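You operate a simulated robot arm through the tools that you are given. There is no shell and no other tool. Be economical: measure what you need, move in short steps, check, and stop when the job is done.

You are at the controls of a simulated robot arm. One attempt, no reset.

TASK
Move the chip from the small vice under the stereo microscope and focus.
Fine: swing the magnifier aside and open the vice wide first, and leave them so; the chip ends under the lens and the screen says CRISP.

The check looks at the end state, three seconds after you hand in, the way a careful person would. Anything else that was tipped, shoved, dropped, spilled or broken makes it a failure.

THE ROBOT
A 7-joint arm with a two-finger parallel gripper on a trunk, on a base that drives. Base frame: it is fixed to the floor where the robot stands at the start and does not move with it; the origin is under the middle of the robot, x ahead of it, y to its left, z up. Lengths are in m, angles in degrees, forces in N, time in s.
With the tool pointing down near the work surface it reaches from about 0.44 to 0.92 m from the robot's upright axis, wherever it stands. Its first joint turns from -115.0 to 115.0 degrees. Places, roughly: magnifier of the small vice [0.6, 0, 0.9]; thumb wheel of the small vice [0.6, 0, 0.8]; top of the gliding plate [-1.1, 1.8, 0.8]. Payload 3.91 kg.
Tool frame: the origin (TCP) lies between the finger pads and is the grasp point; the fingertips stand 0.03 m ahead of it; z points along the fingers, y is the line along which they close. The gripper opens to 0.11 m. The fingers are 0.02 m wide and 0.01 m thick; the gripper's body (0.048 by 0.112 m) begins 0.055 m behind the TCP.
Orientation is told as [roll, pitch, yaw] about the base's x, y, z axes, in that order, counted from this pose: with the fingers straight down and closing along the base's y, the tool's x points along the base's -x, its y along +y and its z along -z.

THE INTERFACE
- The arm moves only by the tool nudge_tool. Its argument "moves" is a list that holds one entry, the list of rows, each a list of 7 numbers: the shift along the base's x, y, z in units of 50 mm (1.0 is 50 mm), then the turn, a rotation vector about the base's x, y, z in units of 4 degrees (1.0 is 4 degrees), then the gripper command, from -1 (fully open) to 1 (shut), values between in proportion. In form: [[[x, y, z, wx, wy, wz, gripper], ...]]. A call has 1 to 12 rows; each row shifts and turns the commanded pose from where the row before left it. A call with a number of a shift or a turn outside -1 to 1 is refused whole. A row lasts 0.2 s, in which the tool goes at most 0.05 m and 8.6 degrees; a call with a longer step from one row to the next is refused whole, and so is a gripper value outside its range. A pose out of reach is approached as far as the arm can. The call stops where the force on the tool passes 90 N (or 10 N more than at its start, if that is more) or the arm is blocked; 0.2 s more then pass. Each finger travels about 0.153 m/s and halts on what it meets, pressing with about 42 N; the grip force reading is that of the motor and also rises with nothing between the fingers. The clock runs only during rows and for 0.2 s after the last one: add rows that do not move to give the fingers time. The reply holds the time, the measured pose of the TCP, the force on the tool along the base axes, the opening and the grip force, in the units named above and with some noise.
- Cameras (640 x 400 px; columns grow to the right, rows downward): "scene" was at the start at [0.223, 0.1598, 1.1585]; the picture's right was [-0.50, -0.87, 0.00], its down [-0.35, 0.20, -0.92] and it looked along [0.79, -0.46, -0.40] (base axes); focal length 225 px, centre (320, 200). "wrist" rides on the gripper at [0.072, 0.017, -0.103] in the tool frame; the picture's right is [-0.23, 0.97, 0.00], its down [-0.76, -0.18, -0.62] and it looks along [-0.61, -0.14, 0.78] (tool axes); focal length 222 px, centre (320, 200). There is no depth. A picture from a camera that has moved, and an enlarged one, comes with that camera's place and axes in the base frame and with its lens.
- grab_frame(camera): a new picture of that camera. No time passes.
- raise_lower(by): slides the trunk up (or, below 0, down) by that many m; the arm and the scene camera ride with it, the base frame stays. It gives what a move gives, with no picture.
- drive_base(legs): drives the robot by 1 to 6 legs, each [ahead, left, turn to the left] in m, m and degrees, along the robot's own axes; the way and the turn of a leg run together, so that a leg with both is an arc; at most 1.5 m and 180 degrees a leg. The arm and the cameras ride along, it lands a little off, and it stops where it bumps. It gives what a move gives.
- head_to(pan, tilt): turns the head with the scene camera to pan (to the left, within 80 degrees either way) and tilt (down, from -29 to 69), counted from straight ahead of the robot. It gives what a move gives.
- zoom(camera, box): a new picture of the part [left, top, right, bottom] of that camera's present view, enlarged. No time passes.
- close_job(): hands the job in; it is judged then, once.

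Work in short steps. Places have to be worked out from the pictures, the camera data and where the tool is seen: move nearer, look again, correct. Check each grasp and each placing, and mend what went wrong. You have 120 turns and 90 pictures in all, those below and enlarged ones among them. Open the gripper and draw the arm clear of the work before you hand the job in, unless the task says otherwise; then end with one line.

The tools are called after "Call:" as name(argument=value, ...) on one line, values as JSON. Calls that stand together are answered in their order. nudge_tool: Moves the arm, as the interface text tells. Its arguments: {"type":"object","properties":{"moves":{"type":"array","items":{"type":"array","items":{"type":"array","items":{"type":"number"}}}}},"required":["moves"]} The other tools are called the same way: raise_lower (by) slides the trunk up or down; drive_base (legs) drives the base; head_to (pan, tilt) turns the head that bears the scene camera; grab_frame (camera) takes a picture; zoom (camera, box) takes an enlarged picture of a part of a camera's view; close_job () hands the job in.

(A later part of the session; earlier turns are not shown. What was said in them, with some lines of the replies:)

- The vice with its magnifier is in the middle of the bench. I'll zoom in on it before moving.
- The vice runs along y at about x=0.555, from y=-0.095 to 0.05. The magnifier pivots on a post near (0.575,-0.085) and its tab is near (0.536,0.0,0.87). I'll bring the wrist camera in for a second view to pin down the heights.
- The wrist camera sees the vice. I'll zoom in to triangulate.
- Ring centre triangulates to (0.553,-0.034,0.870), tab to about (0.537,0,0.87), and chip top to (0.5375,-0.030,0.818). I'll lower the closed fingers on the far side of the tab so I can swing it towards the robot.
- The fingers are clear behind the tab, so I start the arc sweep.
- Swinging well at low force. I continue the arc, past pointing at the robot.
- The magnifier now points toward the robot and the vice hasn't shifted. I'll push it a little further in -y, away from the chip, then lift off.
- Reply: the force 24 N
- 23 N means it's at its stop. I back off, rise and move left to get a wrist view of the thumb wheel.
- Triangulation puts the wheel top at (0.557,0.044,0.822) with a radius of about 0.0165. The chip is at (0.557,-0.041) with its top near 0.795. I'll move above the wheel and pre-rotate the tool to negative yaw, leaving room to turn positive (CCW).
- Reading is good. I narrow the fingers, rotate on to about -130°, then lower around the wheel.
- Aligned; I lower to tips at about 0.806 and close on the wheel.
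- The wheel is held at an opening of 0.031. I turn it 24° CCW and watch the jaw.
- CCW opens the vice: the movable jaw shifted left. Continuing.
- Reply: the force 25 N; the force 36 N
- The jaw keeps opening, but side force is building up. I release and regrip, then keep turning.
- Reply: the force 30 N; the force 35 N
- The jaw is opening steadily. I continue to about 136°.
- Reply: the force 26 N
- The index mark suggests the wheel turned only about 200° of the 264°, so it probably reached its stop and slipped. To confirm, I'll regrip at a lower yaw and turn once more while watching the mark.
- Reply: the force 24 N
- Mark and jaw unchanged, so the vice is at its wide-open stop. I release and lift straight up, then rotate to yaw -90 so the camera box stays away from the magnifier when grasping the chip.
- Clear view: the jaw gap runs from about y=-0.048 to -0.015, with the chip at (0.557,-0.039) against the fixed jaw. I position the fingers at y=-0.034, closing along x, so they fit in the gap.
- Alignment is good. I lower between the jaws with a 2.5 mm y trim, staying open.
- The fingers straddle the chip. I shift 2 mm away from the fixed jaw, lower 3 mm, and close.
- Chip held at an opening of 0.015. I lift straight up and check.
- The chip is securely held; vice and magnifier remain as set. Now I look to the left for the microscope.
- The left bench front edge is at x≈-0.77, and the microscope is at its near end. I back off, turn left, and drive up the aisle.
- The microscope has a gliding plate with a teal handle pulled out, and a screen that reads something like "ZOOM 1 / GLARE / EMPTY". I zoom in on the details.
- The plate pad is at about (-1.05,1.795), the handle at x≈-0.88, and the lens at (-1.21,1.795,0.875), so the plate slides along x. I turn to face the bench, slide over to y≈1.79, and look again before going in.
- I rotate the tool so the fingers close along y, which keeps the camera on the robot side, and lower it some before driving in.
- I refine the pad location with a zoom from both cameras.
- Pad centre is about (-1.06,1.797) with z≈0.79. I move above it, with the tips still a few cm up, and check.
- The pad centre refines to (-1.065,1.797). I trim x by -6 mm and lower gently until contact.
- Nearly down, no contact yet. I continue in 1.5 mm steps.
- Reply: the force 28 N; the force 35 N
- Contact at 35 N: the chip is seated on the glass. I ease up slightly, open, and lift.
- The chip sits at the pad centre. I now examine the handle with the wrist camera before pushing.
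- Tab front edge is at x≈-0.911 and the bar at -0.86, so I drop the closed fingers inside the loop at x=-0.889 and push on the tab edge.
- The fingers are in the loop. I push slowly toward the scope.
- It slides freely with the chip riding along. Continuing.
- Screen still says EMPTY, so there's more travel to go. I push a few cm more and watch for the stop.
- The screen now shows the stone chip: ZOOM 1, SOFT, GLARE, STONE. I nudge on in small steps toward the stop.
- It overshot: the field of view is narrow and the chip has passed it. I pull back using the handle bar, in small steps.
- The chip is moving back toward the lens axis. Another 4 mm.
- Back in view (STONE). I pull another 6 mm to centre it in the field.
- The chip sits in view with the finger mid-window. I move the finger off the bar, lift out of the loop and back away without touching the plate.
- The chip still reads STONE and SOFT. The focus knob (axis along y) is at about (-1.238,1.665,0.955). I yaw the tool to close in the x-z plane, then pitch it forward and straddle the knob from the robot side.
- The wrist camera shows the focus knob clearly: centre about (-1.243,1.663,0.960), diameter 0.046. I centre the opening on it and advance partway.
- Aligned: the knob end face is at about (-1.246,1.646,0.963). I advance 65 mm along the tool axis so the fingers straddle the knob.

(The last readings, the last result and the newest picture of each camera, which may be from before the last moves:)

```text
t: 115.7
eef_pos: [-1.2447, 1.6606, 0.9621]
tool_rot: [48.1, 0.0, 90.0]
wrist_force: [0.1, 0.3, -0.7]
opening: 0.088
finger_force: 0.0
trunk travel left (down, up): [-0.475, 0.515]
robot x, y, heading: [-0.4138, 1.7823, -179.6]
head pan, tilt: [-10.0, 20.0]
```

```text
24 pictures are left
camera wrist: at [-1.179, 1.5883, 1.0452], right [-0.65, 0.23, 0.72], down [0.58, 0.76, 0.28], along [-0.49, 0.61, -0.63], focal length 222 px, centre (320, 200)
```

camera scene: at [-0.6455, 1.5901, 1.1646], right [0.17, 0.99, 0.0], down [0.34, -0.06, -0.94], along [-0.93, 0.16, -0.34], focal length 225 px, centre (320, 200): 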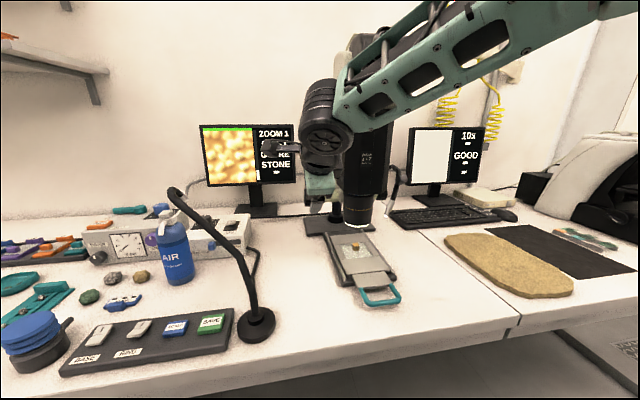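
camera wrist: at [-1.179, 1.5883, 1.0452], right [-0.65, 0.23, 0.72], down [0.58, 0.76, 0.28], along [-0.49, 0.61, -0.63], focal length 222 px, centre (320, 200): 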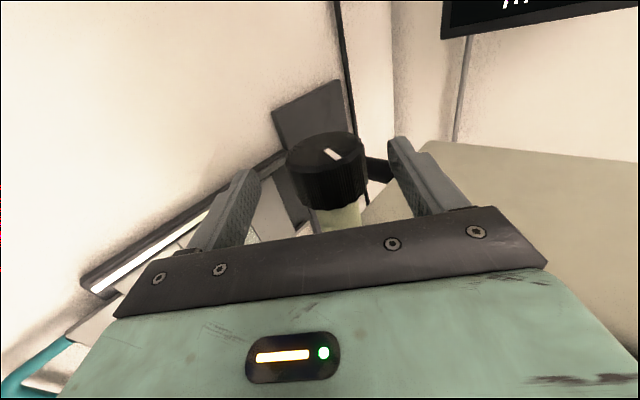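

The knob is centred between the fingers but about 8 mm deeper; I advance that and close.

Call:
nudge_tool(moves=[[[-0.13, 0, -0.11, 0, 0, 0, -0.6], [0, 0, 0, 0, 0, 0, -0.2], [0, 0, 0, 0, 0, 0, 0.1], [0, 0, 0, 0, 0, 0, 1], [0, 0, 0, 0, 0, 0, 1]]])

Call:
grab_frame(camera="wrist")

Call:
zoom(camera="scene", box=[180, 100, 400, 260])

```text
t: 116.9
eef_pos: [-1.2528, 1.6601, 0.9601]
tool_rot: [48.5, 0.1, 90.1]
wrist_force: [-22.5, -1.1, 24.4]
opening: 0.0532
finger_force: 45.3
trunk travel left (down, up): [-0.475, 0.515]
robot x, y, heading: [-0.4165, 1.7784, -179.9]
head pan, tilt: [-10.0, 20.0]
```

```text
23 pictures are left
camera wrist: at [-1.1863, 1.5891, 1.0422], right [-0.65, 0.23, 0.73], down [0.58, 0.76, 0.28], along [-0.49, 0.61, -0.63], focal length 222 px, centre (320, 200)
```

wrist: 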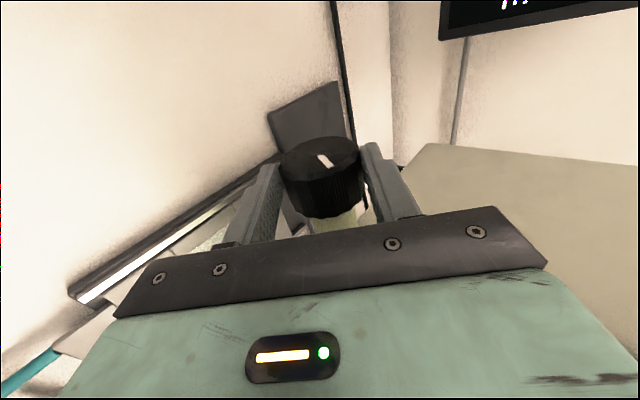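

```text
2.50 times, centred on (290, 180) of scene
camera zoom: at [-0.6457, 1.5901, 1.1649], right [0.17, 0.99, 0.0], down [0.34, -0.06, -0.94], along [-0.93, 0.16, -0.34], focal length 563 px, centre (395, 250)
```

zoom: 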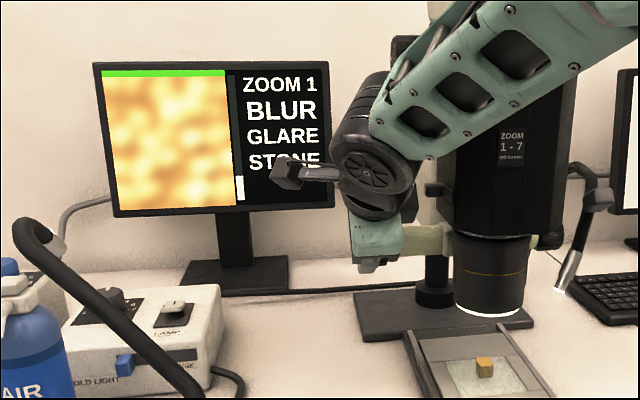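

Closing on the knob turned it slightly and the screen went to BLUR. I relieve the side load and turn it by +8° pitch to learn the direction.

Call:
nudge_tool(moves=[[[-0.04, 0, 0.045, 0, 0, 0, 1], [0, 0, 0, 0, 1, 0, 1], [0, 0, 0, 0, 1, 0, 1]]])

Call:
zoom(camera="scene", box=[180, 100, 400, 260])

```text
t: 117.7
eef_pos: [-1.2504, 1.6609, 0.9567]
tool_rot: [56.0, 0.0, 90.0]
wrist_force: [15.1, 0.1, 11.1]
opening: 0.0532
finger_force: 44.9
trunk travel left (down, up): [-0.475, 0.515]
robot x, y, heading: [-0.4129, 1.779, -179.8]
head pan, tilt: [-10.0, 20.0]
```

```text
2.50 times, centred on (290, 180) of scene
camera zoom: at [-0.6443, 1.5902, 1.1646], right [0.17, 0.99, 0.0], down [0.34, -0.06, -0.94], along [-0.93, 0.16, -0.34], focal length 563 px, centre (395, 250)
```

zoom: 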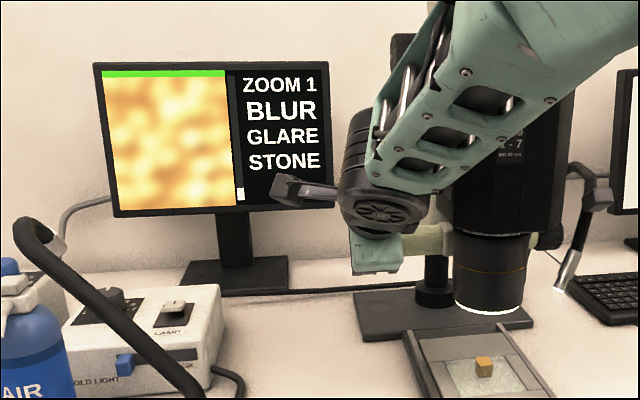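

The sharpness bar shrank, so + is the wrong way. I turn back -16°.

Call:
nudge_tool(moves=[[[0, 0, 0, 0, -1, 0, 1], [0, 0, 0, 0, -1, 0, 1], [0, 0, 0, 0, -1, 0, 1], [0, 0, 0, 0, -1, 0, 1]]])

Call:
zoom(camera="scene", box=[180, 100, 400, 260])

```text
t: 118.7
eef_pos: [-1.2541, 1.6602, 0.9625]
tool_rot: [40.7, 0.0, 90.0]
wrist_force: [-19.9, -3.1, 26.0]
opening: 0.0531
finger_force: 45.1
trunk travel left (down, up): [-0.475, 0.515]
robot x, y, heading: [-0.4134, 1.7776, -179.6]
head pan, tilt: [-10.0, 20.0]
```

```text
2.50 times, centred on (290, 180) of scene
camera zoom: at [-0.6457, 1.59, 1.1649], right [0.17, 0.99, 0.0], down [0.34, -0.06, -0.94], along [-0.93, 0.16, -0.34], focal length 563 px, centre (395, 250)
```

zoom: 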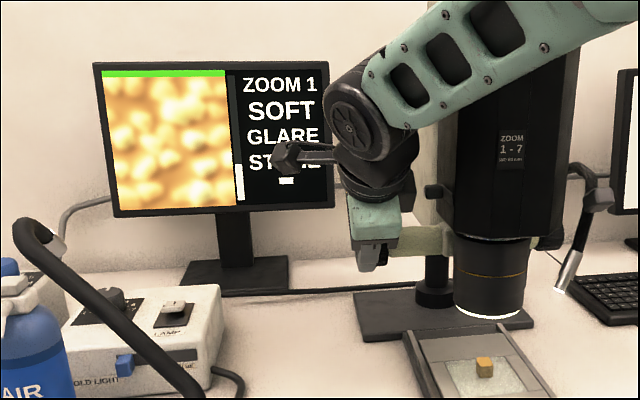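

Sharper (bar growing). From the motion, the knob axis is about 2 cm deeper than my TCP, at roughly (-1.268,0.946). I release, move deeper, pitch up to about 85°, then regrip.

Call:
nudge_tool(moves=[[[0, 0, 0, 0, 0, 0, -0.6], [0, 0, 0, 0, 0, 0, -0.6], [-0.12, 0, -0.14, 0, 0, 0, -0.6], [-0.12, 0, -0.14, 0, 0, 0, -0.6]]])

Call:
nudge_tool(moves=[[[0, 0, 0, 0, 1, 0, -0.6], [0, 0, 0, 0, 1, 0, -0.6], [0, 0, 0, 0, 1, 0, -0.6], [0, 0, 0, 0, 1, 0, -0.6], [0, 0, 0, 0, 1, 0, -0.6], [0, 0, 0, 0, 1, 0, -0.6], [0, 0, 0, 0, 1, 0, -0.6], [0, 0, 0, 0, 1, 0, -0.6], [0, 0, 0, 0, 1, 0, -0.6], [0, 0, 0, 0, 1, 0, -0.6]]])

Call:
grab_frame(camera="wrist")

Call:
grab_frame(camera="scene")

```text
t: 119.7
eef_pos: [-1.2653, 1.6603, 0.9452]
tool_rot: [40.1, 0.1, 90.0]
wrist_force: [0.1, -0.4, -0.4]
opening: 0.0878
finger_force: 0.0
trunk travel left (down, up): [-0.475, 0.515]
robot x, y, heading: [-0.4145, 1.7789, -179.8]
head pan, tilt: [-10.0, 20.0]
```

```text
t: 121.9
eef_pos: [-1.265, 1.6592, 0.9454]
tool_rot: [80.1, 0.0, 90.0]
wrist_force: [0.2, -1.0, -0.1]
opening: 0.0881
finger_force: 0.1
trunk travel left (down, up): [-0.475, 0.515]
robot x, y, heading: [-0.4151, 1.781, -179.9]
head pan, tilt: [-10.0, 20.0]
```

```text
19 pictures are left
camera wrist: at [-1.1656, 1.5878, 0.98], right [-0.17, 0.23, 0.96], down [0.64, 0.76, -0.07], along [-0.75, 0.61, -0.27], focal length 222 px, centre (320, 200)
```

wrist: 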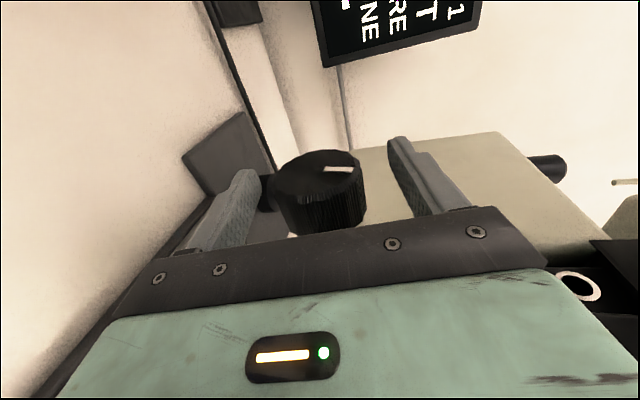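

```text
18 pictures are left
camera scene: at [-0.6456, 1.5901, 1.1646], right [0.17, 0.99, 0.0], down [0.34, -0.06, -0.94], along [-0.93, 0.16, -0.34], focal length 225 px, centre (320, 200)
```

scene: 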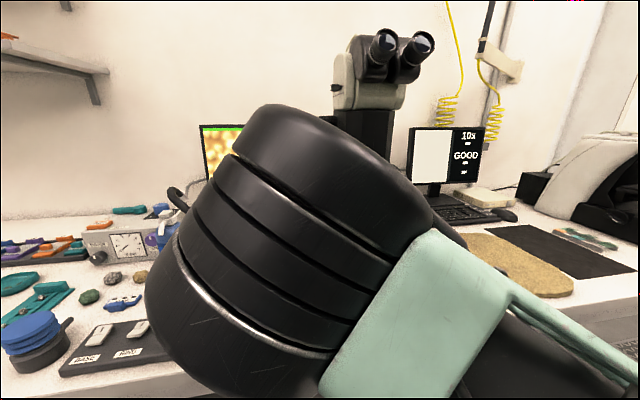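

The knob is centred. I close and turn -36°, then check the screen.

Call:
nudge_tool(moves=[[[0, 0, 0, 0, 0, 0, -0.1], [0, 0, 0, 0, 0, 0, 1], [0, 0, 0, 0, 0, 0, 1]]])

Call:
nudge_tool(moves=[[[0, 0, 0, 0, -1, 0, 1], [0, 0, 0, 0, -1, 0, 1], [0, 0, 0, 0, -1, 0, 1], [0, 0, 0, 0, -1, 0, 1], [0, 0, 0, 0, -1, 0, 1], [0, 0, 0, 0, -1, 0, 1]]])

Call:
zoom(camera="scene", box=[180, 100, 400, 260])

```text
t: 122.7
eef_pos: [-1.2643, 1.6601, 0.9428]
tool_rot: [80.0, 0.0, 89.8]
wrist_force: [7.0, 0.3, -12.0]
opening: 0.0534
finger_force: 45.5
trunk travel left (down, up): [-0.475, 0.515]
robot x, y, heading: [-0.4124, 1.7823, -180.1]
head pan, tilt: [-10.0, 20.0]
```

```text
t: 124.1
eef_pos: [-1.266, 1.6606, 0.9459]
tool_rot: [56.2, 0.1, 90.2]
wrist_force: [-6.1, -3.2, 8.8]
opening: 0.054
finger_force: 44.9
trunk travel left (down, up): [-0.475, 0.515]
robot x, y, heading: [-0.4128, 1.781, -180.0]
head pan, tilt: [-10.0, 20.0]
```

```text
2.50 times, centred on (290, 180) of scene
camera zoom: at [-0.6456, 1.5899, 1.1647], right [0.17, 0.99, 0.0], down [0.34, -0.06, -0.94], along [-0.93, 0.16, -0.34], focal length 563 px, centre (395, 250)
```

zoom: 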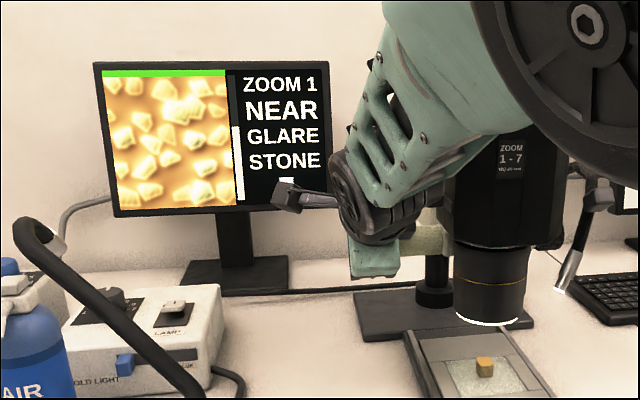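

NEAR: the bar is over half way up. Another -12°.

Call:
nudge_tool(moves=[[[0, 0, 0, 0, -1, 0, 1], [0, 0, 0, 0, -1, 0, 1], [0, 0, 0, 0, -1, 0, 1]]])

Call:
zoom(camera="scene", box=[180, 100, 400, 260])

```text
t: 124.9
eef_pos: [-1.2662, 1.6592, 0.9484]
tool_rot: [44.6, 0.2, 90.1]
wrist_force: [-19.2, -6.4, 27.7]
opening: 0.0536
finger_force: 45.3
trunk travel left (down, up): [-0.475, 0.515]
robot x, y, heading: [-0.4111, 1.7782, -179.8]
head pan, tilt: [-10.0, 20.0]
```

```text
2.50 times, centred on (290, 180) of scene
camera zoom: at [-0.6455, 1.5899, 1.1648], right [0.17, 0.99, 0.0], down [0.34, -0.06, -0.94], along [-0.93, 0.16, -0.34], focal length 563 px, centre (395, 250)
```

zoom: 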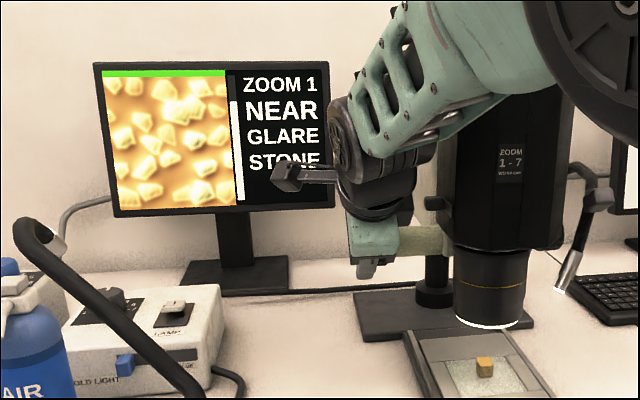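

Almost there: bar near the top. Another -6°.

Call:
nudge_tool(moves=[[[-0.02, 0, 0.02, 0, -0.75, 0, 1], [-0.02, 0, 0.02, 0, -0.75, 0, 1]]])

Call:
zoom(camera="scene", box=[180, 100, 400, 260])

```text
t: 125.5
eef_pos: [-1.2679, 1.6591, 0.949]
tool_rot: [38.5, 0.1, 90.0]
wrist_force: [-9.1, -1.8, 30.5]
opening: 0.0531
finger_force: 45.2
trunk travel left (down, up): [-0.475, 0.515]
robot x, y, heading: [-0.4099, 1.7806, -179.5]
head pan, tilt: [-10.0, 20.0]
```

```text
2.50 times, centred on (290, 180) of scene
camera zoom: at [-0.6447, 1.5902, 1.1648], right [0.17, 0.99, 0.0], down [0.34, -0.06, -0.94], along [-0.93, 0.16, -0.34], focal length 563 px, centre (395, 250)
```

zoom: 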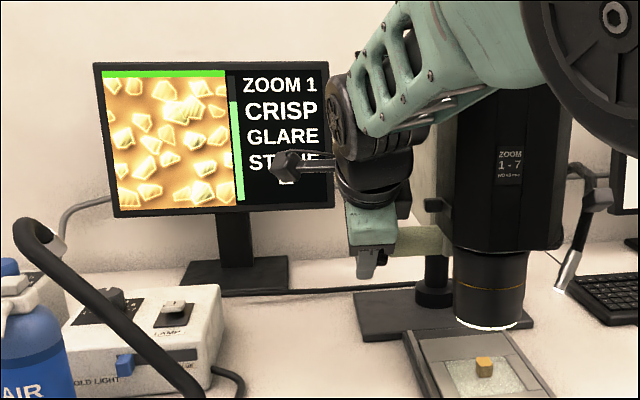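

CRISP, with a green bar. I open the fingers gently and re-check the screen.

Call:
nudge_tool(moves=[[[0, 0, 0, 0, 0, 0, -0.1], [0, 0, 0, 0, 0, 0, -0.6], [0, 0, 0, 0, 0, 0, -0.6]]])

Call:
zoom(camera="scene", box=[180, 100, 400, 260])

```text
t: 126.3
eef_pos: [-1.2671, 1.6601, 0.9454]
tool_rot: [38.0, 0.1, 90.0]
wrist_force: [-0.3, -0.2, -0.1]
opening: 0.0879
finger_force: 0.0
trunk travel left (down, up): [-0.475, 0.515]
robot x, y, heading: [-0.416, 1.7775, -179.9]
head pan, tilt: [-10.0, 20.0]
```

```text
2.50 times, centred on (290, 180) of scene
camera zoom: at [-0.6456, 1.5901, 1.1645], right [0.17, 0.99, 0.0], down [0.34, -0.06, -0.94], along [-0.93, 0.16, -0.34], focal length 563 px, centre (395, 250)
```

zoom: 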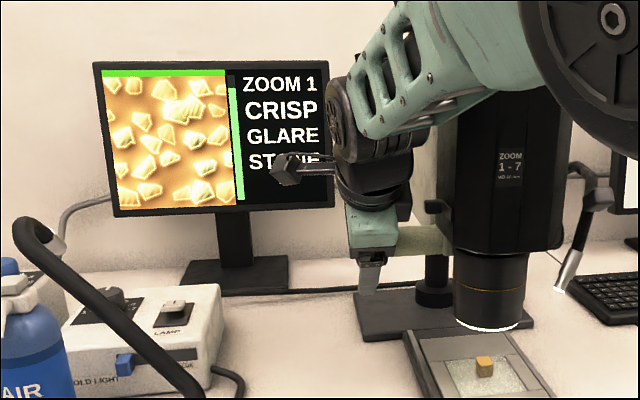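

Still CRISP and even higher. I withdraw along the tool axis, clear of everything, then back toward the robot.

Call:
nudge_tool(moves=[[[0.25, 0, 0.31, 0, 0, 0, -0.6], [0.37, 0, 0.47, 0, 0, 0, -0.6], [0.37, 0, 0.47, 0, 0, 0, -0.6], [0.37, 0, 0.47, 0, 0, 0, -0.6], [0.6, 0, 0.3, 0, -1, 0, -0.6], [0.6, 0, 0.2, 0, -1, 0, -0.6], [0.7, 0, 0, 0, -1, 0, -0.6], [0.7, 0, 0, 0, -1, 0, -0.6], [0.7, 0, 0, 0, -1, 0, -0.6], [0.7, 0, 0, 0, -1, 0, -0.6]]])

Call:
drive_base(legs=[[-0.15, 0, 0]])

Call:
grab_frame(camera="scene")

```text
t: 128.5
eef_pos: [-0.9983, 1.6601, 1.0578]
tool_rot: [14.1, 0.0, 90.0]
wrist_force: [-0.1, -0.8, -0.5]
opening: 0.0879
finger_force: 0.0
trunk travel left (down, up): [-0.475, 0.515]
robot x, y, heading: [-0.4107, 1.779, -179.6]
head pan, tilt: [-10.0, 20.0]
```

```text
t: 129.8
eef_pos: [-0.8514, 1.6589, 1.058]
tool_rot: [14.1, 0.0, 90.0]
wrist_force: [0.3, -0.9, -0.6]
opening: 0.0879
finger_force: 0.0
trunk travel left (down, up): [-0.475, 0.515]
robot x, y, heading: [-0.2666, 1.7797, -180.2]
head pan, tilt: [-10.0, 20.0]
```

```text
13 pictures are left
camera scene: at [-0.4987, 1.5903, 1.1646], right [0.17, 0.99, 0.0], down [0.34, -0.06, -0.94], along [-0.93, 0.16, -0.34], focal length 225 px, centre (320, 200)
```

scene: 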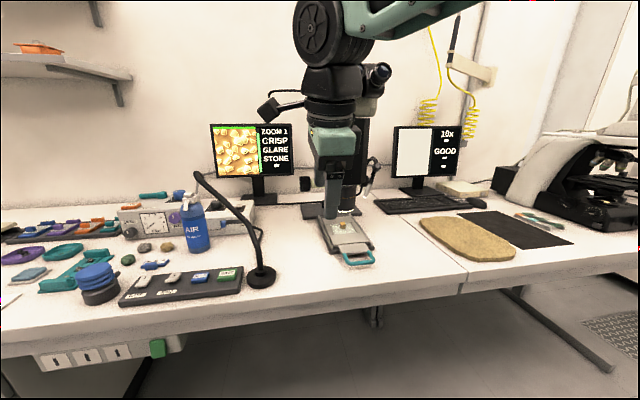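

The arm is clear and the screen reads CRISP. I take one last close look at the plate and screen.

Call:
zoom(camera="scene", box=[200, 110, 400, 280])

```text
2.35 times, centred on (300, 195) of scene
camera zoom: at [-0.4987, 1.5903, 1.1646], right [0.17, 0.99, 0.0], down [0.34, -0.06, -0.94], along [-0.93, 0.16, -0.34], focal length 530 px, centre (367, 212)
```

zoom: 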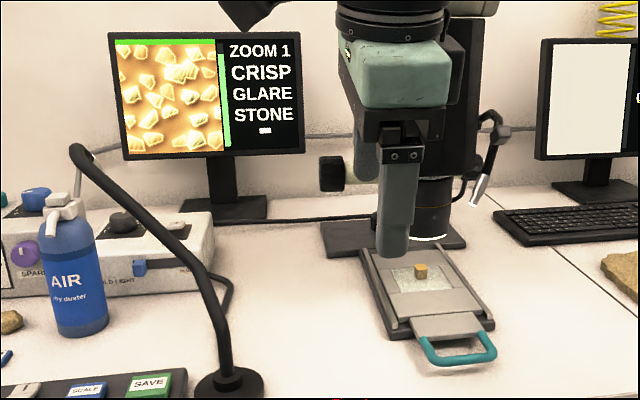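

The chip is under the lens, the screen says CRISP, the gripper is open and the arm is clear. I hand in.

Call:
close_job()

```text
The job is handed in.
```

The chip from the small vice is under the microscope lens and the screen reads CRISP (a GLARE label also shows; I left the lights alone), with the magnifier swung aside and the vice left open at its stop.
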